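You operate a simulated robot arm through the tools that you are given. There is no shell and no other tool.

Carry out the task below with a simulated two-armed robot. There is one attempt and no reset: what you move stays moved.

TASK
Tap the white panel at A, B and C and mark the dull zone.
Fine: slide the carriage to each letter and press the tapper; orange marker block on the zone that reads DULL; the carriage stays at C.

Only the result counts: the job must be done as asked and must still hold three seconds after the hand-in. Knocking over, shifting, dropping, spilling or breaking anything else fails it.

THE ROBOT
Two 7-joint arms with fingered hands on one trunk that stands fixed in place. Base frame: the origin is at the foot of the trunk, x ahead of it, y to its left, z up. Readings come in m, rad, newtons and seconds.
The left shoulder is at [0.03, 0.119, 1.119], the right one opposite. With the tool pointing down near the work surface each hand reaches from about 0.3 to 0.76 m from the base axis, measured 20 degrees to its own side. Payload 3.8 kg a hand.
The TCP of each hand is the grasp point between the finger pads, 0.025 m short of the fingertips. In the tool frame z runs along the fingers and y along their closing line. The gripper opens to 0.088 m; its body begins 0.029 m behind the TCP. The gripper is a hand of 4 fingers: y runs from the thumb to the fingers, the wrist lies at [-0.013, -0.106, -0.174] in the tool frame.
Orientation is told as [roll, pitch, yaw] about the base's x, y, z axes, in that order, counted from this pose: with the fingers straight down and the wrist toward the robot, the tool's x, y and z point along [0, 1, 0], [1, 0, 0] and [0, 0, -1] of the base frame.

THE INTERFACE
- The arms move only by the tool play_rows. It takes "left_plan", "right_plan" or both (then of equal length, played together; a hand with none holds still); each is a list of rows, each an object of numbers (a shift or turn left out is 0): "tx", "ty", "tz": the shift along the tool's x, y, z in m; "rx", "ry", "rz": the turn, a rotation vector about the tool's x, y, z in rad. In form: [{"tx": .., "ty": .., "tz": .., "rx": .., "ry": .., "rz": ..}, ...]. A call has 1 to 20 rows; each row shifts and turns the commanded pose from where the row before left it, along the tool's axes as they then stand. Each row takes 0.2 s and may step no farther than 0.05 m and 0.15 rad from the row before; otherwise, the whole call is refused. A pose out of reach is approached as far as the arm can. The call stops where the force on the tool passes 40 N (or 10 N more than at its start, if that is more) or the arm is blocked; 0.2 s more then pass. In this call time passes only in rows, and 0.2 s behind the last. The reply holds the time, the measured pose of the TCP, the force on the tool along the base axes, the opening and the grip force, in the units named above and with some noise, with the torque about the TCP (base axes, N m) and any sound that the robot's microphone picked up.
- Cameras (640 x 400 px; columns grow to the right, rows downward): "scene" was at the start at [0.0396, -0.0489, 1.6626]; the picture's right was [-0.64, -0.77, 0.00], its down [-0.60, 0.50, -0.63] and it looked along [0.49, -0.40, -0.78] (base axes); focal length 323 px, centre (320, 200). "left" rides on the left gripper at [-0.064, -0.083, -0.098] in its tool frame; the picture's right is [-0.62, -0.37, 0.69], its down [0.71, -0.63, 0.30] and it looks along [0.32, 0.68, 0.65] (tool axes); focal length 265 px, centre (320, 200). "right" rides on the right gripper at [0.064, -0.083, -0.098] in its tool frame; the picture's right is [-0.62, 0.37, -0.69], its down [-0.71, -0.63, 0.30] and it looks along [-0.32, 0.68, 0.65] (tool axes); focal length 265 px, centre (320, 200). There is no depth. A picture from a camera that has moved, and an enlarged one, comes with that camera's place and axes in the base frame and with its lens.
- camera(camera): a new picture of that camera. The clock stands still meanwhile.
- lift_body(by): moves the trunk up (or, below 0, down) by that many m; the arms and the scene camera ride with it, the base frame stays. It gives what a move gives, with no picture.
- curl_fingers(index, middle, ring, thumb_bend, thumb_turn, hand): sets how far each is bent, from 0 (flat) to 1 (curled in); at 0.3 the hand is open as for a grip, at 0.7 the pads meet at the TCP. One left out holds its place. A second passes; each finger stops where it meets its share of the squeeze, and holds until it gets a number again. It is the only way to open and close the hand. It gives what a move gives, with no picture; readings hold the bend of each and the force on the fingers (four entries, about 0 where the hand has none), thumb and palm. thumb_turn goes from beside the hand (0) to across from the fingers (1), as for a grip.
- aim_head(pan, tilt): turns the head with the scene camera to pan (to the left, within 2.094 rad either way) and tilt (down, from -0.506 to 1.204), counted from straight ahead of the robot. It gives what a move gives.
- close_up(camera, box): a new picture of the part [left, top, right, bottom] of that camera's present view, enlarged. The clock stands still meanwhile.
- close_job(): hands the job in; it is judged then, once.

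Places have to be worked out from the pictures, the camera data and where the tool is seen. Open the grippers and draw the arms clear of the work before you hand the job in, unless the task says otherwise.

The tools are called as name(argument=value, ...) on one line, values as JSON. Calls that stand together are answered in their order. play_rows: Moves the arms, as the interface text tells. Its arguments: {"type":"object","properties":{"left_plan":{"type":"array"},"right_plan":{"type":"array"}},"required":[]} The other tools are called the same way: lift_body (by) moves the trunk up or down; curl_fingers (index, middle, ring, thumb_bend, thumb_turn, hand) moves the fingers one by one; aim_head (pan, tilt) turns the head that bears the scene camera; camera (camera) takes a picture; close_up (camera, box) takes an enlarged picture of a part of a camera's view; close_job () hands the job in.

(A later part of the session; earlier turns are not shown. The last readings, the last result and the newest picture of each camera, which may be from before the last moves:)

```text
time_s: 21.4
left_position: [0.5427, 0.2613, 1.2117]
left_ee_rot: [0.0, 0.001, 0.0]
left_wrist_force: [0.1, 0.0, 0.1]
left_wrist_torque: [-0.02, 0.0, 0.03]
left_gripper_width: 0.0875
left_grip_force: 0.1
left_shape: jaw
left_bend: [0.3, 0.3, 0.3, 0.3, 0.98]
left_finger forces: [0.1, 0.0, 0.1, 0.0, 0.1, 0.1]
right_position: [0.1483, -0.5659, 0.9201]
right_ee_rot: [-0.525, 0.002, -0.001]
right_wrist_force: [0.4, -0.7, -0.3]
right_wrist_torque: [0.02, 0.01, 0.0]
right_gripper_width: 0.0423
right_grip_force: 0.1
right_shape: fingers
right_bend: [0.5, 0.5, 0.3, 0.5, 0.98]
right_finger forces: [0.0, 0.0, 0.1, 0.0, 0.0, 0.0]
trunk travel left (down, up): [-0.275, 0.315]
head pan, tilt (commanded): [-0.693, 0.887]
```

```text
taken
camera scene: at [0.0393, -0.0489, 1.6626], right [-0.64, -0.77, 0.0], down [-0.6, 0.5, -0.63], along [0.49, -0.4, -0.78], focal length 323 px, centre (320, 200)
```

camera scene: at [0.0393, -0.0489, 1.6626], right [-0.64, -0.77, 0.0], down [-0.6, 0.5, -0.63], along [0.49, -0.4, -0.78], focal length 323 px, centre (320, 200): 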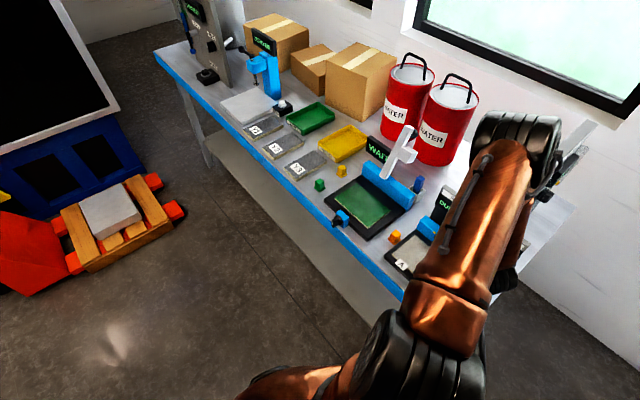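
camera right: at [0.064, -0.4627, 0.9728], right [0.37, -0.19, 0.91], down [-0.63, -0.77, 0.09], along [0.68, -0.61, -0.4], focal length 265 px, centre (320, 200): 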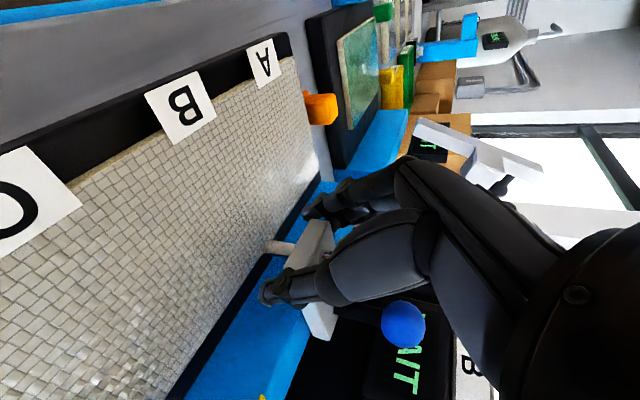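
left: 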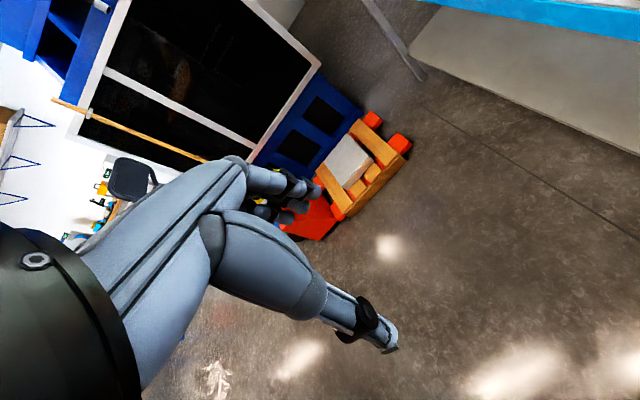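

The ball kept its place in the hand camera's picture, so the carriage moved with the hand to x≈0.150 (B). I open, rise to about z=0.99 above the button, and form the pressing pinch again.

curl_fingers(hand="right", index=0.3, middle=0.3, thumb_bend=0.3)

play_rows(right_plan=[{"tx": -0.0074, "tz": -0.0073}, {"tx": -0.0074, "tz": -0.0073}, {"tx": -0.0074, "tz": -0.0073}, {"tx": -0.0074, "tz": -0.0073}, {"tx": -0.0075, "ty": 0.001, "tz": -0.013}, {"tx": -0.0075, "ty": 0.001, "tz": -0.013}])

curl_fingers(hand="right", index=0.7, middle=0.7, ring=1.0, thumb_bend=0.7)

camera(camera="right")

```text
time_s: 22.4
left_position: [0.544, 0.2616, 1.2108]
left_ee_rot: [0.0, 0.002, 0.0]
left_wrist_force: [-0.7, -0.2, -0.7]
left_wrist_torque: [-0.03, 0.03, 0.03]
left_gripper_width: 0.088
left_grip_force: 0.1
left_shape: jaw
left_bend: [0.3, 0.3, 0.3, 0.3, 0.98]
left_finger forces: [0.0, 0.0, 0.0, 0.0, 0.0, 0.1]
right_position: [0.1484, -0.5662, 0.9202]
right_ee_rot: [-0.523, 0.0, 0.002]
right_wrist_force: [-1.1, 0.1, 0.6]
right_wrist_torque: [0.01, -0.02, 0.03]
right_gripper_width: 0.0845
right_grip_force: 0.0
right_shape: fingers
right_bend: [0.3, 0.3, 0.3, 0.3, 0.98]
right_finger forces: [0.0, 0.0, 0.0, 0.0, 0.0, 0.0]
trunk travel left (down, up): [-0.275, 0.315]
head pan, tilt (commanded): [-0.693, 0.887]
```

```text
time_s: 23.8
left_position: [0.5451, 0.2621, 1.2116]
left_ee_rot: [0.0, 0.0, 0.0]
left_wrist_force: [-0.1, 0.1, 0.3]
left_wrist_torque: [0.02, -0.05, -0.02]
left_gripper_width: 0.0874
left_grip_force: 0.0
left_shape: jaw
left_bend: [0.3, 0.3, 0.3, 0.3, 0.98]
left_finger forces: [0.1, 0.0, 0.0, 0.1, 0.1, 0.0]
right_position: [0.1501, -0.578, 0.9917]
right_ee_rot: [-0.523, 0.001, 0.0]
right_wrist_force: [-0.4, 0.0, -0.6]
right_wrist_torque: [-0.03, -0.01, 0.01]
right_gripper_width: 0.0843
right_grip_force: 0.0
right_shape: fingers
right_bend: [0.3, 0.3, 0.3, 0.3, 0.98]
right_finger forces: [0.0, 0.1, 0.0, 0.0, 0.1, 0.0]
trunk travel left (down, up): [-0.275, 0.315]
head pan, tilt (commanded): [-0.693, 0.887]
```

```text
time_s: 24.8
left_position: [0.543, 0.2614, 1.2116]
left_ee_rot: [0.0, 0.0, -0.001]
left_wrist_force: [0.7, 0.3, 0.2]
left_wrist_torque: [0.03, -0.02, -0.03]
left_gripper_width: 0.0876
left_grip_force: 0.1
left_shape: jaw
left_bend: [0.3, 0.3, 0.3, 0.3, 0.98]
left_finger forces: [0.0, 0.1, 0.1, 0.0, 0.0, 0.0]
right_position: [0.1511, -0.5779, 0.9921]
right_ee_rot: [-0.524, -0.001, 0.0]
right_wrist_force: [0.2, 0.2, 0.2]
right_wrist_torque: [0.01, 0.01, 0.01]
right_gripper_width: 0.0002
right_grip_force: 0.2
right_shape: fingers
right_bend: [0.7, 0.7, 1.0, 0.7, 0.98]
right_finger forces: [0.1, 0.1, 0.0, 0.0, 0.0, 0.0]
trunk travel left (down, up): [-0.275, 0.315]
head pan, tilt (commanded): [-0.693, 0.887]
```

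```text
taken
camera right: at [0.0669, -0.475, 1.0437], right [0.37, -0.19, 0.91], down [-0.63, -0.77, 0.09], along [0.68, -0.61, -0.4], focal length 265 px, centre (320, 200)
```

right: 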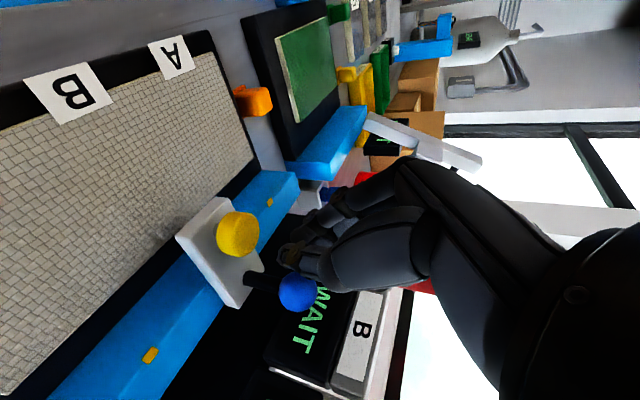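

Carriage is at x≈0.149 (ticks A and C visible on both sides). I press the button at B the same way: 32 mm down, then 9 mm in small steps.

play_rows(right_plan=[{"tx": 0.002, "tz": 0.00346}, {"tx": 0.002, "tz": 0.00346}, {"tx": 0.002, "tz": 0.00346}, {"tx": 0.002, "tz": 0.00346}, {"tx": 0.002, "tz": 0.00346}, {"tx": 0.002, "tz": 0.00346}, {"tx": 0.002, "tz": 0.00346}, {"tx": 0.002, "tz": 0.00346}, {"tx": 0.0015, "tz": 0.0026}, {"tx": 0.0015, "tz": 0.0026}, {"tx": 0.0015, "tz": 0.0026}])

camera(camera="right")

```text
time_s: 27.2
left_position: [0.5436, 0.2632, 1.212]
left_ee_rot: [-0.002, 0.001, 0.0]
left_wrist_force: [-1.1, -0.7, -0.4]
left_wrist_torque: [0.04, 0.01, 0.0]
left_gripper_width: 0.0876
left_grip_force: 0.1
left_shape: jaw
left_bend: [0.3, 0.3, 0.3, 0.3, 0.98]
left_finger forces: [0.0, 0.0, 0.0, 0.0, 0.0, 0.1]
right_position: [0.1524, -0.5779, 0.9524]
right_ee_rot: [-0.531, -0.006, 0.003]
right_wrist_force: [2.9, 0.7, 27.4]
right_wrist_torque: [-0.21, -0.08, 0.0]
right_gripper_width: 0.0
right_grip_force: 13.0
right_shape: fingers
right_bend: [0.71, 0.7, 1.0, 0.7, 0.99]
right_finger forces: [19.6, 0.0, 0.0, 0.0, 7.9, 0.0]
trunk travel left (down, up): [-0.275, 0.315]
head pan, tilt (commanded): [-0.693, 0.887]
heard: click
```

```text
taken
camera right: at [0.0678, -0.4738, 1.0043], right [0.36, -0.18, 0.91], down [-0.63, -0.77, 0.1], along [0.69, -0.61, -0.4], focal length 265 px, centre (320, 200)
```

right: 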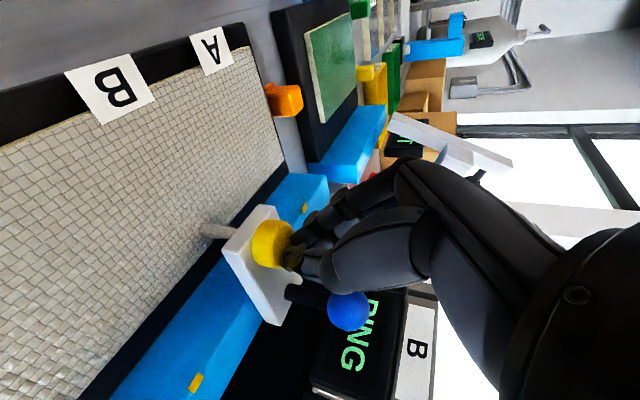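

Another click, and display B reads "RING". I lift off, open the hand, and view before straddling again.

play_rows(right_plan=[{"tx": -0.003, "tz": -0.0052}, {"tx": -0.005, "tz": -0.00866}, {"tx": -0.01, "tz": -0.0173}, {"tx": -0.02, "tz": -0.0346}])

curl_fingers(hand="right", index=0.3, middle=0.3, ring=0.3, thumb_bend=0.3)

camera(camera="right")

```text
time_s: 28.2
left_position: [0.5421, 0.2627, 1.2114]
left_ee_rot: [-0.001, 0.001, -0.001]
left_wrist_force: [-0.1, 0.5, -0.6]
left_wrist_torque: [0.02, 0.01, -0.03]
left_gripper_width: 0.0873
left_grip_force: 0.0
left_shape: jaw
left_bend: [0.3, 0.3, 0.3, 0.3, 0.98]
left_finger forces: [0.1, 0.0, 0.0, 0.0, 0.0, 0.0]
right_position: [0.149, -0.5767, 1.0279]
right_ee_rot: [-0.525, 0.002, 0.001]
right_wrist_force: [-0.1, 1.2, -0.4]
right_wrist_torque: [0.0, 0.02, 0.05]
right_gripper_width: 0.0003
right_grip_force: 0.1
right_shape: fingers
right_bend: [0.7, 0.7, 1.0, 0.7, 0.98]
right_finger forces: [0.0, 0.1, 0.0, 0.0, 0.1, 0.1]
trunk travel left (down, up): [-0.275, 0.315]
head pan, tilt (commanded): [-0.693, 0.887]
```

```text
time_s: 29.2
left_position: [0.543, 0.2621, 1.2108]
left_ee_rot: [-0.002, 0.002, 0.0]
left_wrist_force: [0.2, 0.0, -0.4]
left_wrist_torque: [-0.02, 0.01, -0.03]
left_gripper_width: 0.0873
left_grip_force: 0.1
left_shape: jaw
left_bend: [0.3, 0.3, 0.3, 0.3, 0.98]
left_finger forces: [0.0, 0.1, 0.0, 0.0, 0.0, 0.0]
right_position: [0.1503, -0.5785, 1.0276]
right_ee_rot: [-0.523, -0.001, 0.001]
right_wrist_force: [-0.2, 0.1, 0.5]
right_wrist_torque: [0.04, -0.04, 0.02]
right_gripper_width: 0.0844
right_grip_force: 0.1
right_shape: fingers
right_bend: [0.3, 0.3, 0.3, 0.3, 0.98]
right_finger forces: [0.0, 0.0, 0.1, 0.0, 0.0, 0.1]
trunk travel left (down, up): [-0.275, 0.315]
head pan, tilt (commanded): [-0.693, 0.887]
```

```text
taken
camera right: at [0.0657, -0.4748, 1.0799], right [0.37, -0.19, 0.91], down [-0.63, -0.77, 0.09], along [0.68, -0.61, -0.4], focal length 265 px, centre (320, 200)
```

right: 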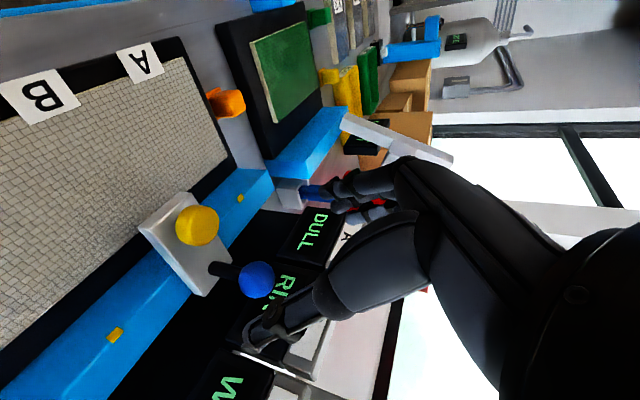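

A reads DULL, B reads RING; the carriage sits at x≈0.149. I lower the open hand around the plate again.

play_rows(right_plan=[{"tx": 0.0078, "ty": -0.0001, "tz": 0.0108}, {"tx": 0.0078, "ty": -0.0001, "tz": 0.0108}, {"tx": 0.0078, "ty": -0.0001, "tz": 0.0108}, {"tx": 0.0078, "ty": -0.0001, "tz": 0.0108}, {"tx": 0.0078, "ty": -0.0001, "tz": 0.0108}, {"tx": 0.0078, "ty": -0.0001, "tz": 0.0108}, {"tx": 0.0078, "ty": -0.0001, "tz": 0.0108}, {"tx": 0.0078, "ty": -0.0001, "tz": 0.0108}])

close_up(camera="right", box=[200, 120, 440, 360])

```text
time_s: 31.0
left_position: [0.5438, 0.2602, 1.2112]
left_ee_rot: [0.001, 0.001, 0.0]
left_wrist_force: [0.4, -0.1, 1.2]
left_wrist_torque: [0.04, 0.0, -0.02]
left_gripper_width: 0.0873
left_grip_force: 0.1
left_shape: jaw
left_bend: [0.3, 0.3, 0.3, 0.3, 0.98]
left_finger forces: [0.0, 0.0, 0.1, 0.1, 0.0, 0.0]
right_position: [0.1492, -0.5666, 0.9193]
right_ee_rot: [-0.525, 0.0, 0.0]
right_wrist_force: [0.6, -0.1, 0.7]
right_wrist_torque: [0.05, 0.0, 0.02]
right_gripper_width: 0.0843
right_grip_force: 0.1
right_shape: fingers
right_bend: [0.3, 0.3, 0.3, 0.3, 0.98]
right_finger forces: [0.0, 0.1, 0.1, 0.1, 0.0, 0.0]
trunk travel left (down, up): [-0.275, 0.315]
head pan, tilt (commanded): [-0.693, 0.887]
```

```text
1.67 times, centred on (320, 240) of right
camera zoom: at [0.0657, -0.4634, 0.9728], right [0.37, -0.19, 0.91], down [-0.63, -0.77, 0.09], along [0.68, -0.61, -0.4], focal length 442 px, centre (320, 133)
```

zoom: 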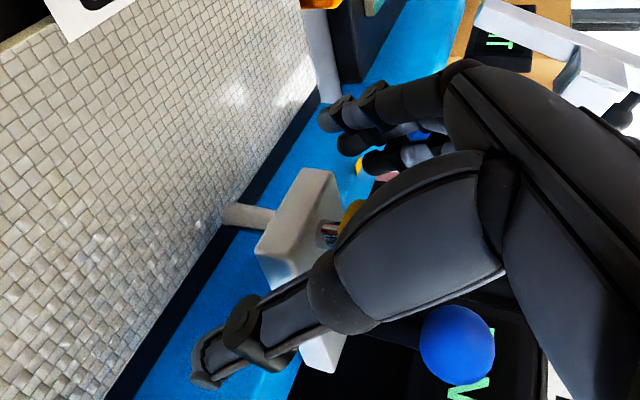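

The same straddle as at A. I close to 0.5 and slide 70 mm further along -x to letter C.

curl_fingers(hand="right", index=0.5, middle=0.5, thumb_bend=0.5)

play_rows(right_plan=[{"ty": -0.007}, {"ty": -0.007}, {"ty": -0.007}, {"ty": -0.007}, {"ty": -0.007}, {"ty": -0.007}, {"ty": -0.007}, {"ty": -0.007}, {"ty": -0.007}, {"ty": -0.007}])

camera(camera="right")

camera(camera="scene")

```text
time_s: 32.0
left_position: [0.5432, 0.2604, 1.2125]
left_ee_rot: [-0.001, -0.001, 0.002]
left_wrist_force: [-0.8, 0.4, 0.0]
left_wrist_torque: [-0.01, -0.01, -0.01]
left_gripper_width: 0.0877
left_grip_force: 0.1
left_shape: jaw
left_bend: [0.3, 0.3, 0.3, 0.3, 0.98]
left_finger forces: [0.1, 0.0, 0.0, 0.0, 0.1, 0.0]
right_position: [0.1502, -0.5659, 0.921]
right_ee_rot: [-0.524, 0.001, -0.001]
right_wrist_force: [-0.4, -0.4, -0.7]
right_wrist_torque: [0.04, -0.01, 0.01]
right_gripper_width: 0.0421
right_grip_force: 0.1
right_shape: fingers
right_bend: [0.5, 0.5, 0.3, 0.5, 0.98]
right_finger forces: [0.1, 0.0, 0.0, 0.0, 0.0, 0.0]
trunk travel left (down, up): [-0.275, 0.315]
head pan, tilt (commanded): [-0.693, 0.887]
```

```text
time_s: 34.2
left_position: [0.5431, 0.2607, 1.2101]
left_ee_rot: [0.0, -0.001, 0.0]
left_wrist_force: [-0.2, 0.3, -0.1]
left_wrist_torque: [0.05, -0.01, 0.03]
left_gripper_width: 0.0877
left_grip_force: 0.1
left_shape: jaw
left_bend: [0.3, 0.3, 0.3, 0.3, 0.98]
left_finger forces: [0.0, 0.1, 0.0, 0.0, 0.1, 0.1]
right_position: [0.0796, -0.5674, 0.9191]
right_ee_rot: [-0.525, -0.001, 0.001]
right_wrist_force: [0.5, -0.2, -0.3]
right_wrist_torque: [-0.02, -0.02, 0.01]
right_gripper_width: 0.042
right_grip_force: 0.0
right_shape: fingers
right_bend: [0.5, 0.5, 0.3, 0.5, 0.98]
right_finger forces: [0.0, 0.1, 0.2, 0.0, 0.0, 0.0]
trunk travel left (down, up): [-0.275, 0.315]
head pan, tilt (commanded): [-0.693, 0.887]
```

```text
taken
camera right: at [-0.0042, -0.4641, 0.9718], right [0.37, -0.19, 0.91], down [-0.63, -0.77, 0.1], along [0.68, -0.61, -0.4], focal length 265 px, centre (320, 200)
```

right: 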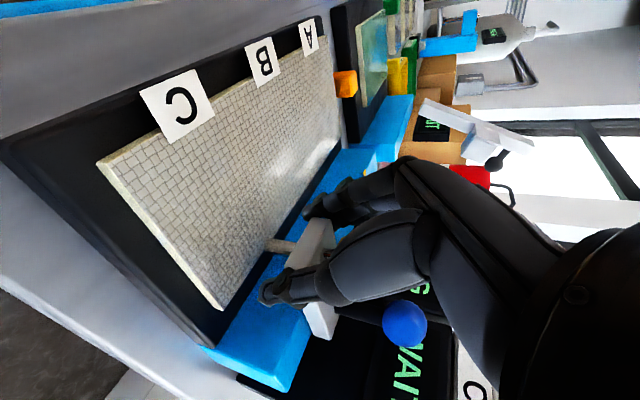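

```text
taken
camera scene: at [0.0393, -0.049, 1.6626], right [-0.64, -0.77, 0.0], down [-0.6, 0.5, -0.63], along [0.49, -0.4, -0.78], focal length 323 px, centre (320, 200)
```

scene: 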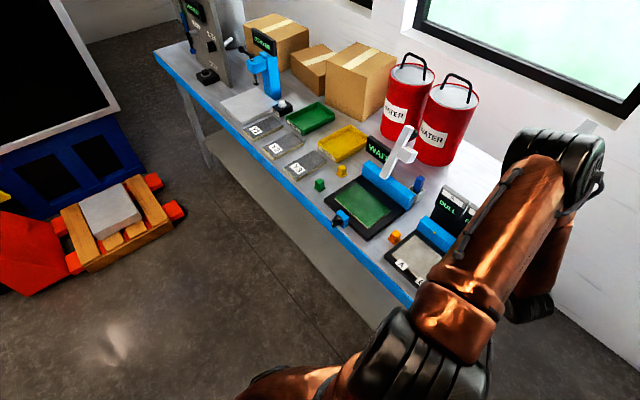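

The carriage followed to x≈0.079 (C). I open, rise, and close to the pressing pinch over the button.

curl_fingers(hand="right", index=0.3, middle=0.3, thumb_bend=0.3)

play_rows(right_plan=[{"tx": -0.0074, "tz": -0.0073}, {"tx": -0.0074, "tz": -0.0073}, {"tx": -0.0074, "tz": -0.0073}, {"tx": -0.0074, "tz": -0.0073}, {"tx": -0.0075, "tz": -0.013}, {"tx": -0.0075, "tz": -0.013}])

curl_fingers(hand="right", index=0.7, middle=0.7, ring=1.0, thumb_bend=0.7)

camera(camera="right")

```text
time_s: 35.2
left_position: [0.5429, 0.2622, 1.2122]
left_ee_rot: [-0.001, 0.0, 0.001]
left_wrist_force: [-0.5, -0.1, 1.2]
left_wrist_torque: [0.0, 0.01, -0.01]
left_gripper_width: 0.0873
left_grip_force: 0.0
left_shape: jaw
left_bend: [0.3, 0.3, 0.3, 0.3, 0.98]
left_finger forces: [0.0, 0.0, 0.0, 0.0, 0.1, 0.0]
right_position: [0.0813, -0.5679, 0.9195]
right_ee_rot: [-0.524, 0.0, 0.0]
right_wrist_force: [-0.4, 0.2, 0.2]
right_wrist_torque: [0.02, -0.01, 0.03]
right_gripper_width: 0.0845
right_grip_force: 0.1
right_shape: fingers
right_bend: [0.3, 0.3, 0.3, 0.3, 0.98]
right_finger forces: [0.0, 0.1, 0.0, 0.1, 0.1, 0.0]
trunk travel left (down, up): [-0.275, 0.315]
head pan, tilt (commanded): [-0.693, 0.887]
```

```text
time_s: 36.6
left_position: [0.544, 0.2613, 1.2119]
left_ee_rot: [0.001, 0.001, 0.0]
left_wrist_force: [-0.1, -0.4, 0.9]
left_wrist_torque: [-0.01, 0.0, 0.0]
left_gripper_width: 0.0875
left_grip_force: 0.0
left_shape: jaw
left_bend: [0.3, 0.3, 0.3, 0.3, 0.98]
left_finger forces: [0.1, 0.0, 0.0, 0.0, 0.0, 0.1]
right_position: [0.0797, -0.5789, 0.9897]
right_ee_rot: [-0.525, -0.001, -0.001]
right_wrist_force: [0.4, 0.6, -0.5]
right_wrist_torque: [-0.05, 0.02, -0.02]
right_gripper_width: 0.0844
right_grip_force: 0.0
right_shape: fingers
right_bend: [0.3, 0.3, 0.3, 0.3, 0.98]
right_finger forces: [0.0, 0.0, 0.0, 0.0, 0.0, 0.0]
trunk travel left (down, up): [-0.275, 0.315]
head pan, tilt (commanded): [-0.693, 0.887]
```

```text
time_s: 37.6
left_position: [0.5438, 0.2614, 1.2118]
left_ee_rot: [0.001, -0.002, 0.0]
left_wrist_force: [0.1, 0.0, -0.5]
left_wrist_torque: [-0.01, -0.01, 0.01]
left_gripper_width: 0.0874
left_grip_force: 0.0
left_shape: jaw
left_bend: [0.3, 0.3, 0.3, 0.3, 0.98]
left_finger forces: [0.0, 0.1, 0.0, 0.1, 0.0, 0.0]
right_position: [0.0809, -0.5784, 0.9901]
right_ee_rot: [-0.524, 0.0, -0.001]
right_wrist_force: [0.2, -0.1, 0.1]
right_wrist_torque: [-0.01, 0.01, 0.0]
right_gripper_width: 0.0
right_grip_force: 0.0
right_shape: fingers
right_bend: [0.7, 0.7, 1.0, 0.7, 0.98]
right_finger forces: [0.0, 0.1, 0.1, 0.0, 0.0, 0.0]
trunk travel left (down, up): [-0.275, 0.315]
head pan, tilt (commanded): [-0.693, 0.887]
```

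```text
taken
camera right: at [-0.0035, -0.4751, 1.0422], right [0.37, -0.19, 0.91], down [-0.63, -0.77, 0.09], along [0.68, -0.61, -0.4], focal length 265 px, centre (320, 200)
```

right: 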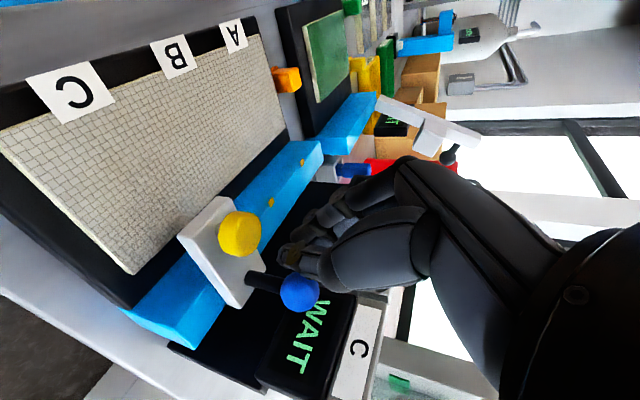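

Carriage measured at x≈0.078, 70 mm beyond B. I press at C.

play_rows(right_plan=[{"tx": 0.002, "tz": 0.00346}, {"tx": 0.002, "tz": 0.00346}, {"tx": 0.002, "tz": 0.00346}, {"tx": 0.002, "tz": 0.00346}, {"tx": 0.002, "tz": 0.00346}, {"tx": 0.002, "tz": 0.00346}, {"tx": 0.002, "tz": 0.00346}, {"tx": 0.002, "tz": 0.00346}, {"tx": 0.0015, "tz": 0.0026}, {"tx": 0.0015, "tz": 0.0026}, {"tx": 0.0015, "tz": 0.0026}])

camera(camera="right")

```text
time_s: 40.0
left_position: [0.5442, 0.2657, 1.211]
left_ee_rot: [-0.003, -0.002, -0.001]
left_wrist_force: [-0.3, -0.5, 0.4]
left_wrist_torque: [0.04, 0.01, 0.01]
left_gripper_width: 0.0878
left_grip_force: 0.0
left_shape: jaw
left_bend: [0.3, 0.3, 0.3, 0.3, 0.98]
left_finger forces: [0.0, 0.0, 0.0, 0.1, 0.0, 0.0]
right_position: [0.0814, -0.5772, 0.9521]
right_ee_rot: [-0.532, -0.004, 0.002]
right_wrist_force: [5.1, 3.1, 35.1]
right_wrist_torque: [-0.16, -0.15, 0.03]
right_gripper_width: 0.0
right_grip_force: 17.0
right_shape: fingers
right_bend: [0.71, 0.7, 1.0, 0.7, 0.99]
right_finger forces: [26.8, 0.0, 0.1, 0.1, 8.4, 0.1]
trunk travel left (down, up): [-0.275, 0.315]
head pan, tilt (commanded): [-0.693, 0.887]
heard: click
```

```text
taken
camera right: at [-0.0027, -0.474, 1.0034], right [0.36, -0.18, 0.91], down [-0.63, -0.77, 0.1], along [0.69, -0.61, -0.4], focal length 265 px, centre (320, 200)
```

right: 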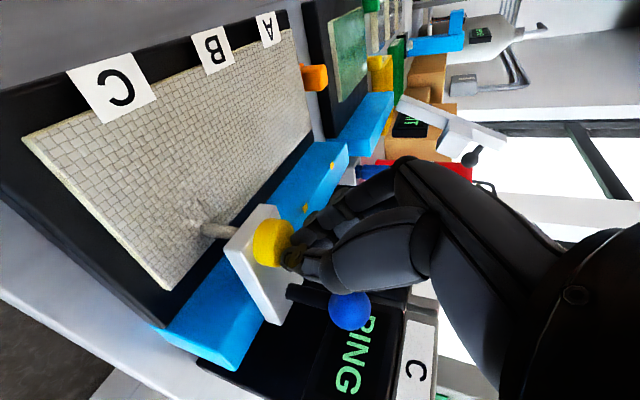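

C clicked and reads RING, so A is the dull zone. I lift straight up well clear and verify all three displays and the carriage.

play_rows(right_plan=[{"tx": -0.003, "tz": -0.0052}, {"tx": -0.005, "tz": -0.00866}, {"tx": -0.01, "tz": -0.0173}, {"tx": -0.02, "tz": -0.0346}, {"tx": -0.02, "tz": -0.0346}])

camera(camera="right")

camera(camera="scene")

```text
time_s: 41.2
left_position: [0.5427, 0.2631, 1.2123]
left_ee_rot: [0.001, 0.0, 0.0]
left_wrist_force: [0.2, 0.4, 0.4]
left_wrist_torque: [-0.03, 0.01, -0.01]
left_gripper_width: 0.0873
left_grip_force: 0.1
left_shape: jaw
left_bend: [0.3, 0.3, 0.3, 0.3, 0.98]
left_finger forces: [0.0, 0.0, 0.0, 0.0, 0.0, 0.1]
right_position: [0.0825, -0.5759, 1.0617]
right_ee_rot: [-0.523, 0.002, 0.001]
right_wrist_force: [0.5, -0.3, 0.3]
right_wrist_torque: [0.01, 0.01, 0.03]
right_gripper_width: 0.0002
right_grip_force: 0.1
right_shape: fingers
right_bend: [0.7, 0.7, 1.0, 0.7, 0.98]
right_finger forces: [0.0, 0.1, 0.0, 0.0, 0.0, 0.1]
trunk travel left (down, up): [-0.275, 0.315]
head pan, tilt (commanded): [-0.693, 0.887]
```

```text
taken
camera right: at [-0.0016, -0.4717, 1.1142], right [0.37, -0.19, 0.91], down [-0.63, -0.77, 0.09], along [0.68, -0.61, -0.4], focal length 265 px, centre (320, 200)
```

right: 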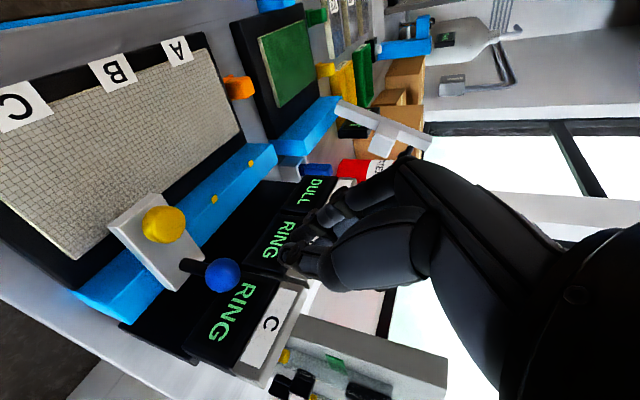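

```text
taken
camera scene: at [0.0393, -0.0475, 1.6626], right [-0.64, -0.77, 0.0], down [-0.6, 0.49, -0.63], along [0.49, -0.4, -0.78], focal length 323 px, centre (320, 200)
```

scene: 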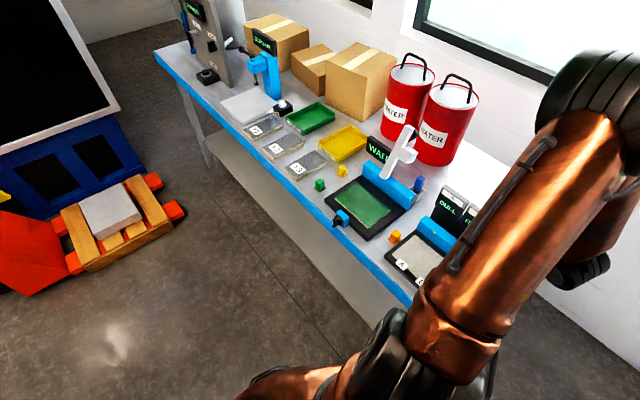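

Displays read A DULL, B RING, C RING, and the carriage is still at x≈0.078 (C). Next I study the orange block with enlarged views.

close_up(camera="scene", box=[360, 205, 440, 285])

close_up(camera="right", box=[140, 20, 320, 180])

```text
5.00 times, centred on (400, 245) of scene
camera zoom: at [0.0393, -0.0475, 1.6626], right [-0.64, -0.77, 0.0], down [-0.6, 0.49, -0.63], along [0.49, -0.4, -0.78], focal length 1615 px, centre (-80, -25)
```

zoom: 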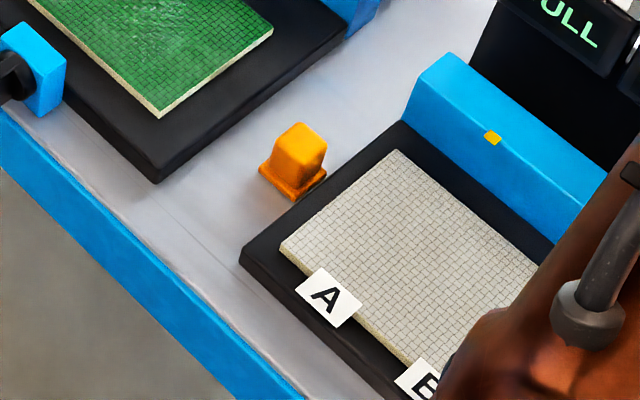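

```text
2.50 times, centred on (230, 100) of right
camera zoom: at [-0.0016, -0.4717, 1.1142], right [0.37, -0.19, 0.91], down [-0.63, -0.77, 0.09], along [0.68, -0.61, -0.4], focal length 664 px, centre (545, 450)
```

zoom: 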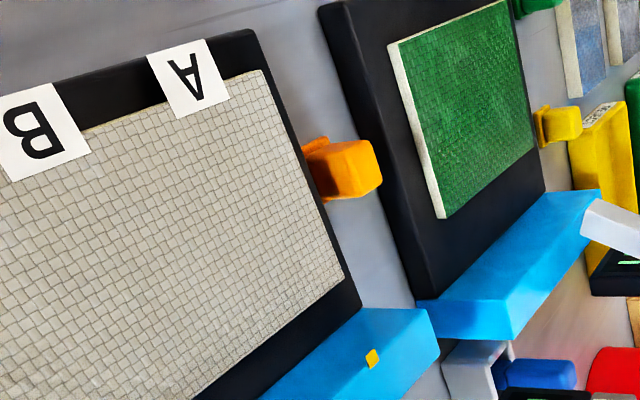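

Estimates: block flange x 0.284–0.311, y -0.537 to -0.568, top z≈0.87, table ≈0.836; frame edge x≈0.277 with top ≈0.853; panel spans x up to 0.26, y -0.496 to -0.595. I'll grip the block along y (yaw -90°), so I first move up and forward to (0.30,-0.48,1.12), then turn and open the hand.

play_rows(right_plan=[{"tx": 0.00885, "ty": 0.0363, "tz": -0.0167}, {"tx": 0.00885, "ty": 0.0363, "tz": -0.0167}, {"tx": 0.00885, "ty": 0.0363, "tz": -0.0167}, {"tx": 0.00885, "ty": 0.0363, "tz": -0.0167}, {"tx": 0.00885, "ty": 0.0363, "tz": -0.0167}, {"tx": 0.00885, "ty": 0.0363, "tz": -0.0167}, {"ry": 0.131}, {"ry": 0.131}, {"ry": 0.131}, {"ry": 0.131}])

play_rows(right_plan=[{"rz": 0.1428}, {"rz": 0.1428}, {"rz": 0.1428}, {"rz": 0.1428}, {"rz": 0.1428}, {"rz": 0.1428}, {"rz": 0.1428}, {"rz": 0.1428}, {"rz": 0.1428}, {"rz": 0.1428}, {"rz": 0.1428}])

curl_fingers(hand="right", index=0.3, middle=0.3, ring=0.3, thumb_bend=0.3)

camera(camera="right")

camera(camera="scene")

```text
time_s: 43.4
left_position: [0.5438, 0.2608, 1.2118]
left_ee_rot: [-0.002, 0.0, 0.001]
left_wrist_force: [-0.9, 0.1, 0.3]
left_wrist_torque: [0.02, -0.02, -0.01]
left_gripper_width: 0.0876
left_grip_force: 0.1
left_shape: jaw
left_bend: [0.3, 0.3, 0.3, 0.3, 0.98]
left_finger forces: [0.1, 0.0, 0.0, 0.0, 0.0, 0.1]
right_position: [0.2987, -0.4834, 1.1247]
right_ee_rot: [0.0, 0.001, -0.001]
right_wrist_force: [0.5, 0.1, 0.1]
right_wrist_torque: [0.02, 0.02, -0.02]
right_gripper_width: 0.0
right_grip_force: 0.0
right_shape: fingers
right_bend: [0.7, 0.7, 1.0, 0.7, 0.98]
right_finger forces: [0.0, 0.0, 0.0, 0.0, 0.1, 0.0]
trunk travel left (down, up): [-0.275, 0.315]
head pan, tilt (commanded): [-0.693, 0.887]
```

```text
time_s: 45.8
left_position: [0.5451, 0.2619, 1.2092]
left_ee_rot: [-0.001, 0.003, 0.0]
left_wrist_force: [-0.4, 0.9, -0.2]
left_wrist_torque: [-0.04, -0.02, 0.0]
left_gripper_width: 0.0875
left_grip_force: 0.1
left_shape: jaw
left_bend: [0.3, 0.3, 0.3, 0.3, 0.98]
left_finger forces: [0.0, 0.0, 0.0, 0.0, 0.0, 0.0]
right_position: [0.2978, -0.4799, 1.1262]
right_ee_rot: [0.0, -0.002, -1.573]
right_wrist_force: [-0.1, 0.0, -0.1]
right_wrist_torque: [-0.01, 0.01, 0.0]
right_gripper_width: 0.0
right_grip_force: 0.1
right_shape: fingers
right_bend: [0.7, 0.7, 1.0, 0.7, 0.98]
right_finger forces: [0.1, 0.0, 0.1, 0.0, 0.0, 0.0]
trunk travel left (down, up): [-0.275, 0.315]
head pan, tilt (commanded): [-0.693, 0.887]
```

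```text
time_s: 46.8
left_position: [0.5428, 0.2618, 1.2114]
left_ee_rot: [0.001, 0.001, -0.002]
left_wrist_force: [0.1, -1.2, -0.4]
left_wrist_torque: [0.02, -0.01, 0.02]
left_gripper_width: 0.0876
left_grip_force: 0.1
left_shape: jaw
left_bend: [0.3, 0.3, 0.3, 0.3, 0.98]
left_finger forces: [0.0, 0.1, 0.0, 0.0, 0.0, 0.0]
right_position: [0.2986, -0.4825, 1.1262]
right_ee_rot: [0.001, 0.0, -1.572]
right_wrist_force: [1.3, -0.2, 0.7]
right_wrist_torque: [0.03, 0.0, 0.01]
right_gripper_width: 0.0845
right_grip_force: 0.1
right_shape: fingers
right_bend: [0.3, 0.3, 0.3, 0.3, 0.98]
right_finger forces: [0.0, 0.0, 0.0, 0.1, 0.1, 0.1]
trunk travel left (down, up): [-0.275, 0.315]
head pan, tilt (commanded): [-0.693, 0.887]
```

```text
taken
camera right: at [0.3615, -0.4, 1.2236], right [-0.62, -0.37, 0.69], down [-0.71, 0.63, -0.3], along [-0.32, -0.68, -0.65], focal length 265 px, centre (320, 200)
```

right: 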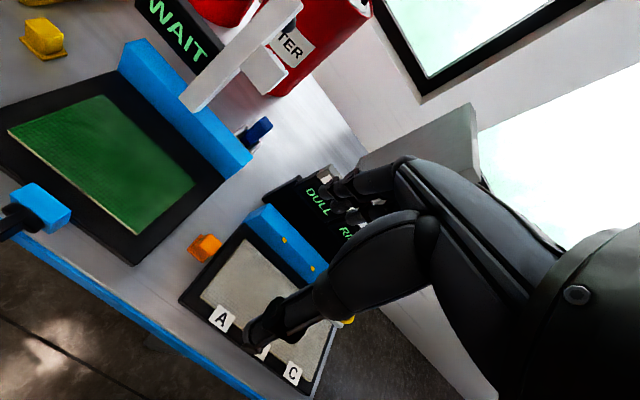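

```text
taken
camera scene: at [0.0399, -0.0485, 1.6626], right [-0.64, -0.77, 0.0], down [-0.6, 0.5, -0.63], along [0.49, -0.4, -0.78], focal length 323 px, centre (320, 200)
```

scene: 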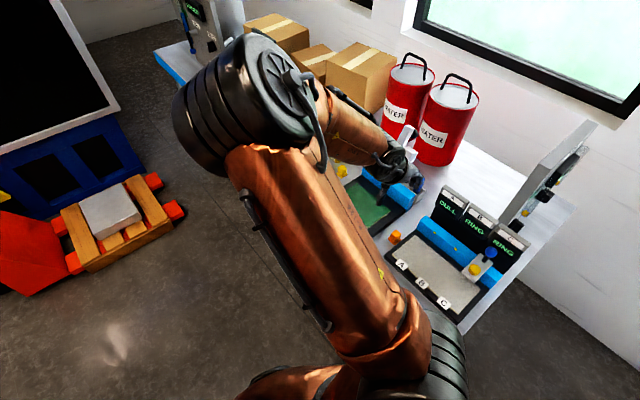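

The hand is turned, and the scene view of the panel is free. I'll zoom both views on the block to refine its place.

close_up(camera="right", box=[150, 190, 310, 350])

close_up(camera="scene", box=[370, 180, 530, 320])

```text
2.50 times, centred on (230, 270) of right
camera zoom: at [0.3615, -0.4, 1.2236], right [-0.62, -0.37, 0.69], down [-0.71, 0.63, -0.3], along [-0.32, -0.68, -0.65], focal length 664 px, centre (545, 25)
```

zoom: 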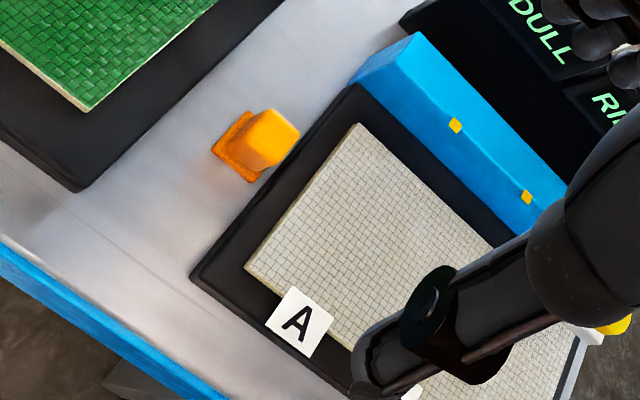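

```text
2.86 times, centred on (450, 250) of scene
camera zoom: at [0.0399, -0.0485, 1.6626], right [-0.64, -0.77, 0.0], down [-0.6, 0.5, -0.63], along [0.49, -0.4, -0.78], focal length 923 px, centre (-51, 57)
```

zoom: 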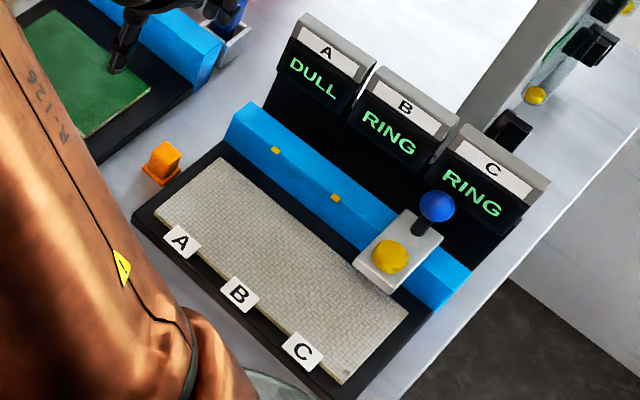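

Both views agree: block centre ≈(0.296,-0.552), frame edge x≈0.276 with top z≈0.852, panel top z≈0.863. I'll go to a hover above the block at (0.302,-0.552,0.93), offset +6 mm in x so the ring finger stays off the frame.

play_rows(right_plan=[{"tx": 0.0006, "ty": 0.0116, "tz": 0.0327}, {"tx": 0.0006, "ty": 0.0116, "tz": 0.0327}, {"tx": 0.0006, "ty": 0.0116, "tz": 0.0327}, {"tx": 0.0006, "ty": 0.0116, "tz": 0.0327}, {"tx": 0.0006, "ty": 0.0116, "tz": 0.0327}, {"tx": 0.0006, "ty": 0.0116, "tz": 0.0327}])

camera(camera="right")

camera(camera="scene")

```text
time_s: 48.2
left_position: [0.5438, 0.2613, 1.2107]
left_ee_rot: [0.0, 0.0, 0.0]
left_wrist_force: [0.2, 0.2, -0.2]
left_wrist_torque: [-0.01, -0.01, 0.03]
left_gripper_width: 0.0874
left_grip_force: 0.1
left_shape: jaw
left_bend: [0.3, 0.3, 0.3, 0.3, 0.98]
left_finger forces: [0.1, 0.0, 0.0, 0.0, 0.0, 0.1]
right_position: [0.3035, -0.5536, 0.9283]
right_ee_rot: [-0.002, -0.001, -1.572]
right_wrist_force: [0.2, 0.1, 0.3]
right_wrist_torque: [0.01, 0.0, 0.02]
right_gripper_width: 0.0845
right_grip_force: 0.1
right_shape: fingers
right_bend: [0.3, 0.3, 0.3, 0.3, 0.98]
right_finger forces: [0.0, 0.0, 0.1, 0.0, 0.0, 0.1]
trunk travel left (down, up): [-0.275, 0.315]
head pan, tilt (commanded): [-0.693, 0.887]
```

```text
taken
camera right: at [0.366, -0.471, 1.0268], right [-0.62, -0.37, 0.69], down [-0.71, 0.63, -0.3], along [-0.32, -0.68, -0.65], focal length 265 px, centre (320, 200)
```

right: 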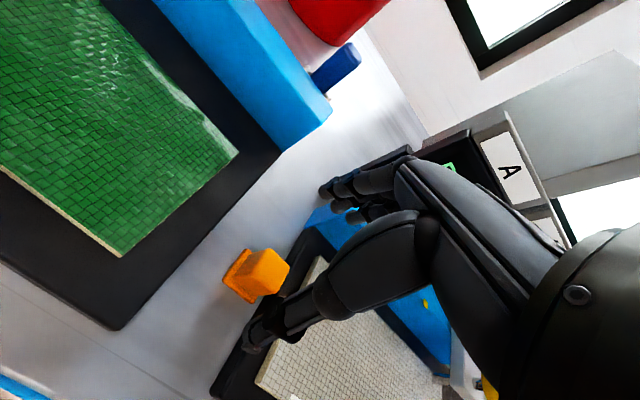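

```text
taken
camera scene: at [0.0401, -0.0499, 1.6625], right [-0.64, -0.77, 0.0], down [-0.6, 0.5, -0.63], along [0.49, -0.4, -0.78], focal length 323 px, centre (320, 200)
```

scene: 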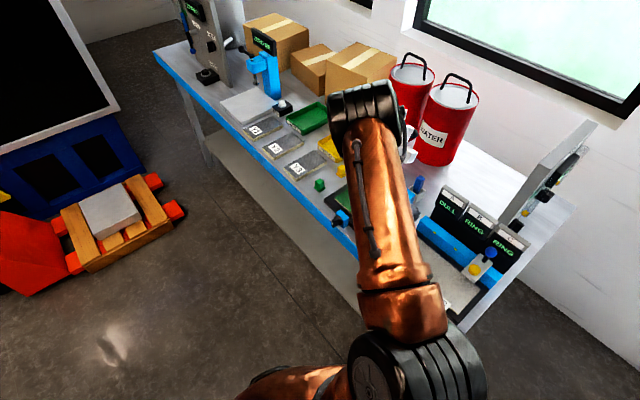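

The block sits right below the open hand (top centre ≈(0.295,-0.552)). I lower 54 mm gently so the fingertips end at about z≈0.85, beside the block's upper half.

play_rows(right_plan=[{"tz": 0.009}, {"tz": 0.009}, {"tz": 0.009}, {"tz": 0.009}, {"tz": 0.009}, {"tz": 0.009}])

camera(camera="right")

close_up(camera="right", box=[220, 130, 440, 350])

```text
time_s: 49.6
left_position: [0.5432, 0.2617, 1.2111]
left_ee_rot: [-0.001, 0.0, 0.002]
left_wrist_force: [-0.7, 0.3, 0.1]
left_wrist_torque: [0.0, -0.01, -0.01]
left_gripper_width: 0.0879
left_grip_force: 0.0
left_shape: jaw
left_bend: [0.3, 0.3, 0.3, 0.3, 0.98]
left_finger forces: [0.0, 0.1, 0.0, 0.1, 0.0, 0.1]
right_position: [0.3031, -0.5514, 0.8745]
right_ee_rot: [0.0, 0.001, -1.568]
right_wrist_force: [0.4, 0.1, 0.4]
right_wrist_torque: [0.0, 0.01, 0.04]
right_gripper_width: 0.0847
right_grip_force: 0.1
right_shape: fingers
right_bend: [0.3, 0.3, 0.3, 0.3, 0.98]
right_finger forces: [0.0, 0.0, 0.6, 0.0, 0.0, 0.1]
trunk travel left (down, up): [-0.275, 0.315]
head pan, tilt (commanded): [-0.693, 0.887]
```

```text
taken
camera right: at [0.3659, -0.47, 0.9722], right [-0.62, -0.37, 0.69], down [-0.72, 0.63, -0.3], along [-0.32, -0.68, -0.65], focal length 265 px, centre (320, 200)
```

right: 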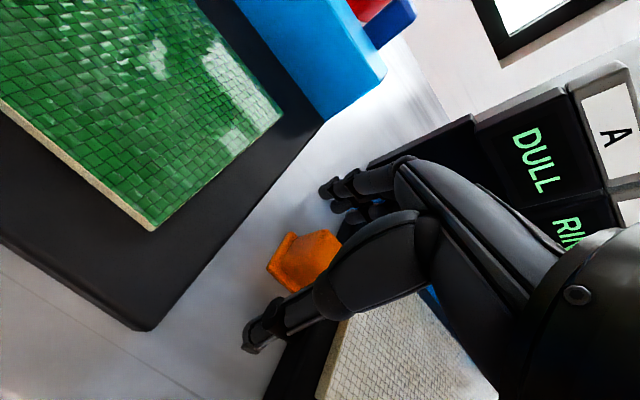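

```text
1.82 times, centred on (330, 240) of right
camera zoom: at [0.3659, -0.47, 0.9722], right [-0.62, -0.37, 0.69], down [-0.72, 0.63, -0.3], along [-0.32, -0.68, -0.65], focal length 483 px, centre (302, 127)
```

zoom: 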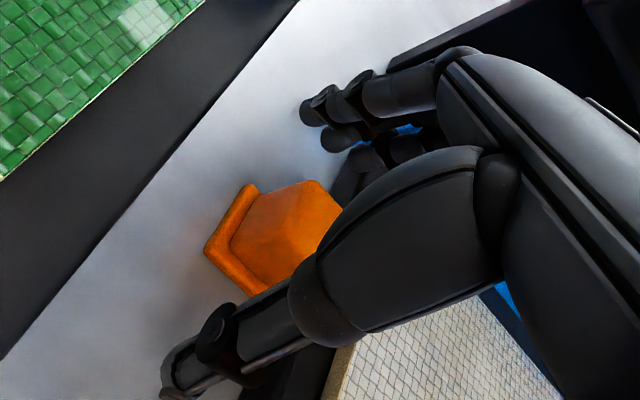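

The ring finger reports 0.6 N – it is probably brushing the frame's edge. I'll raise 4 mm and shift 3 mm to +x before closing.

play_rows(right_plan=[{"tz": -0.004}, {"tx": 0.003}])

close_up(camera="right", box=[220, 130, 440, 350])

```text
time_s: 50.2
left_position: [0.543, 0.2604, 1.2118]
left_ee_rot: [0.001, 0.0, 0.0]
left_wrist_force: [-0.1, 0.0, -1.2]
left_wrist_torque: [0.01, 0.0, 0.02]
left_gripper_width: 0.0875
left_grip_force: 0.0
left_shape: jaw
left_bend: [0.3, 0.3, 0.3, 0.3, 0.98]
left_finger forces: [0.0, 0.1, 0.0, 0.0, 0.1, 0.0]
right_position: [0.3055, -0.5522, 0.8782]
right_ee_rot: [0.0, 0.0, -1.569]
right_wrist_force: [1.0, 0.1, -0.5]
right_wrist_torque: [0.0, 0.05, 0.01]
right_gripper_width: 0.0843
right_grip_force: 0.0
right_shape: fingers
right_bend: [0.3, 0.3, 0.3, 0.3, 0.98]
right_finger forces: [0.1, 0.0, 0.0, 0.0, 0.1, 0.1]
trunk travel left (down, up): [-0.275, 0.315]
head pan, tilt (commanded): [-0.693, 0.887]
```

```text
1.82 times, centred on (330, 240) of right
camera zoom: at [0.3685, -0.4702, 0.9759], right [-0.62, -0.37, 0.69], down [-0.71, 0.63, -0.3], along [-0.32, -0.68, -0.65], focal length 483 px, centre (302, 127)
```

zoom: 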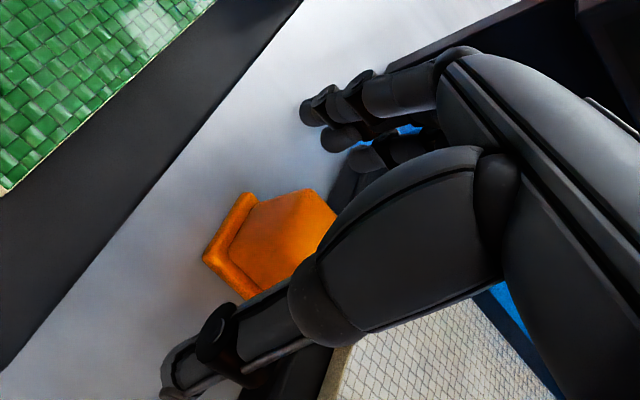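

No contact now. To centre thumb and fingers on the block (body x≈0.285–0.3065), I bend the ring finger to 0.42 to keep it off the rail end, then shift 5 mm back to x≈0.3005.

curl_fingers(hand="right", ring=0.42)

play_rows(right_plan=[{"tx": -0.0025}, {"tx": -0.0025}])

```text
time_s: 51.2
left_position: [0.5446, 0.2601, 1.2112]
left_ee_rot: [0.001, 0.001, -0.001]
left_wrist_force: [0.1, 0.2, -0.1]
left_wrist_torque: [0.01, -0.02, -0.02]
left_gripper_width: 0.0876
left_grip_force: 0.0
left_shape: jaw
left_bend: [0.3, 0.3, 0.3, 0.3, 0.98]
left_finger forces: [0.1, 0.0, 0.0, 0.0, 0.0, 0.0]
right_position: [0.3055, -0.552, 0.8781]
right_ee_rot: [0.0, 0.001, -1.571]
right_wrist_force: [0.1, 0.0, 0.0]
right_wrist_torque: [0.02, 0.01, 0.0]
right_gripper_width: 0.0842
right_grip_force: 0.1
right_shape: fingers
right_bend: [0.3, 0.3, 0.42, 0.3, 0.98]
right_finger forces: [0.1, 0.1, 0.1, 0.0, 0.1, 0.0]
trunk travel left (down, up): [-0.275, 0.315]
head pan, tilt (commanded): [-0.693, 0.887]
```

```text
time_s: 51.8
left_position: [0.5436, 0.2623, 1.2109]
left_ee_rot: [0.001, 0.0, -0.002]
left_wrist_force: [0.5, 0.1, -0.8]
left_wrist_torque: [-0.05, 0.05, -0.02]
left_gripper_width: 0.0876
left_grip_force: 0.0
left_shape: jaw
left_bend: [0.3, 0.3, 0.3, 0.3, 0.98]
left_finger forces: [0.0, 0.0, 0.0, 0.1, 0.1, 0.1]
right_position: [0.3015, -0.5504, 0.8789]
right_ee_rot: [0.001, 0.0, -1.568]
right_wrist_force: [3.7, -0.5, 0.5]
right_wrist_torque: [0.01, -0.08, 0.14]
right_gripper_width: 0.0842
right_grip_force: 1.5
right_shape: fingers
right_bend: [0.3, 0.3, 0.42, 0.3, 0.98]
right_finger forces: [0.1, 0.0, 2.8, 0.0, 0.1, 0.0]
trunk travel left (down, up): [-0.275, 0.315]
head pan, tilt (commanded): [-0.693, 0.887]
```

The ring tip touched the frame's side (3.7 N, contact at z≈0.857, y≈-0.59). I back off 4 mm to x≈0.305, where it was free, and will pinch with thumb and middle finger only.

play_rows(right_plan=[{"tx": 0.002}, {"tx": 0.002}])

curl_fingers(hand="right", index=0.42, middle=0.5, thumb_bend=0.5)

close_up(camera="right", box=[220, 130, 440, 350])

```text
time_s: 52.4
left_position: [0.5436, 0.2622, 1.211]
left_ee_rot: [-0.001, -0.001, 0.001]
left_wrist_force: [-0.7, -0.6, -0.7]
left_wrist_torque: [0.01, 0.0, -0.02]
left_gripper_width: 0.0874
left_grip_force: 0.1
left_shape: jaw
left_bend: [0.3, 0.3, 0.3, 0.3, 0.98]
left_finger forces: [0.0, 0.1, 0.0, 0.0, 0.0, 0.1]
right_position: [0.3029, -0.551, 0.8784]
right_ee_rot: [0.0, 0.001, -1.57]
right_wrist_force: [0.8, 0.3, 0.7]
right_wrist_torque: [0.02, -0.04, 0.04]
right_gripper_width: 0.0846
right_grip_force: 0.4
right_shape: fingers
right_bend: [0.3, 0.3, 0.42, 0.3, 0.98]
right_finger forces: [0.1, 0.0, 1.0, 0.0, 0.0, 0.1]
trunk travel left (down, up): [-0.275, 0.315]
head pan, tilt (commanded): [-0.693, 0.887]
```

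```text
time_s: 53.4
left_position: [0.544, 0.2616, 1.2119]
left_ee_rot: [-0.001, 0.001, -0.001]
left_wrist_force: [0.4, 0.2, 0.8]
left_wrist_torque: [-0.01, -0.04, -0.01]
left_gripper_width: 0.0876
left_grip_force: 0.0
left_shape: jaw
left_bend: [0.3, 0.3, 0.3, 0.3, 0.98]
left_finger forces: [0.1, 0.0, 0.1, 0.1, 0.0, 0.1]
right_position: [0.3028, -0.5521, 0.878]
right_ee_rot: [-0.001, 0.001, -1.571]
right_wrist_force: [0.6, -1.3, -0.2]
right_wrist_torque: [-0.02, 0.01, 0.01]
right_gripper_width: 0.0509
right_grip_force: 0.7
right_shape: fingers
right_bend: [0.42, 0.5, 0.42, 0.5, 0.98]
right_finger forces: [0.0, 0.0, 0.6, 0.0, 0.0, 0.0]
trunk travel left (down, up): [-0.275, 0.315]
head pan, tilt (commanded): [-0.693, 0.887]
```

```text
1.82 times, centred on (330, 240) of right
camera zoom: at [0.3666, -0.4696, 0.9765], right [-0.62, -0.37, 0.69], down [-0.71, 0.63, -0.3], along [-0.32, -0.68, -0.65], focal length 483 px, centre (302, 127)
```

zoom: 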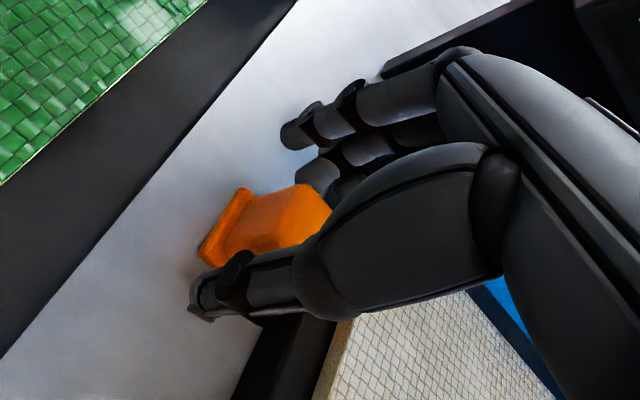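

Ring still brushes lightly (0.6 N) at x=0.303. I move 2.5 mm more to +x and then close middle and thumb onto the block.

play_rows(right_plan=[{"tx": 0.0025}])

curl_fingers(hand="right", middle=0.62, thumb_bend=0.62)

close_up(camera="right", box=[220, 130, 440, 350])

```text
time_s: 53.8
left_position: [0.5428, 0.2622, 1.2107]
left_ee_rot: [0.0, 0.001, 0.0]
left_wrist_force: [-0.2, -0.7, 0.3]
left_wrist_torque: [-0.03, -0.03, -0.01]
left_gripper_width: 0.0875
left_grip_force: 0.0
left_shape: jaw
left_bend: [0.3, 0.3, 0.3, 0.3, 0.98]
left_finger forces: [0.1, 0.1, 0.0, 0.0, 0.1, 0.0]
right_position: [0.306, -0.5499, 0.8802]
right_ee_rot: [0.0, 0.001, -1.571]
right_wrist_force: [-0.4, 0.3, 0.4]
right_wrist_torque: [-0.05, -0.01, -0.01]
right_gripper_width: 0.0509
right_grip_force: 0.0
right_shape: fingers
right_bend: [0.42, 0.5, 0.42, 0.5, 0.98]
right_finger forces: [0.0, 0.0, 0.0, 0.0, 0.0, 0.1]
trunk travel left (down, up): [-0.275, 0.315]
head pan, tilt (commanded): [-0.693, 0.887]
```

```text
time_s: 54.8
left_position: [0.5447, 0.2611, 1.212]
left_ee_rot: [0.0, -0.001, -0.001]
left_wrist_force: [-0.1, -0.3, 0.4]
left_wrist_torque: [0.02, -0.02, -0.01]
left_gripper_width: 0.0875
left_grip_force: 0.0
left_shape: jaw
left_bend: [0.3, 0.3, 0.3, 0.3, 0.98]
left_finger forces: [0.0, 0.0, 0.0, 0.0, 0.0, 0.0]
right_position: [0.306, -0.5507, 0.8791]
right_ee_rot: [-0.001, -0.001, -1.572]
right_wrist_force: [0.5, 0.1, 0.8]
right_wrist_torque: [-0.02, 0.03, -0.02]
right_gripper_width: 0.0394
right_grip_force: 0.7
right_shape: fingers
right_bend: [0.42, 0.61, 0.42, 0.61, 0.97]
right_finger forces: [0.0, 0.8, 0.0, 0.1, 0.8, 0.0]
trunk travel left (down, up): [-0.275, 0.315]
head pan, tilt (commanded): [-0.693, 0.887]
```

```text
1.82 times, centred on (330, 240) of right
camera zoom: at [0.3697, -0.4692, 0.9775], right [-0.62, -0.37, 0.69], down [-0.71, 0.63, -0.3], along [-0.32, -0.68, -0.65], focal length 483 px, centre (302, 127)
```

zoom: 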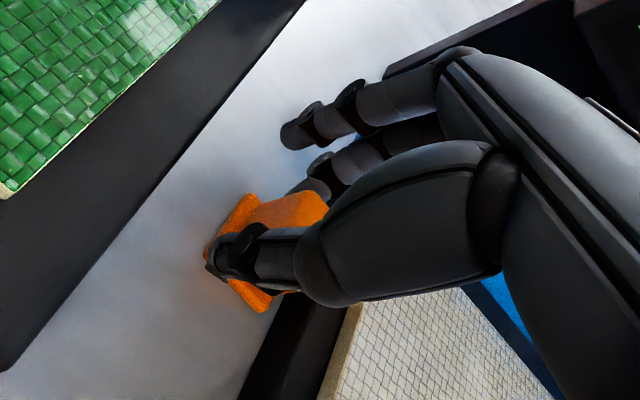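

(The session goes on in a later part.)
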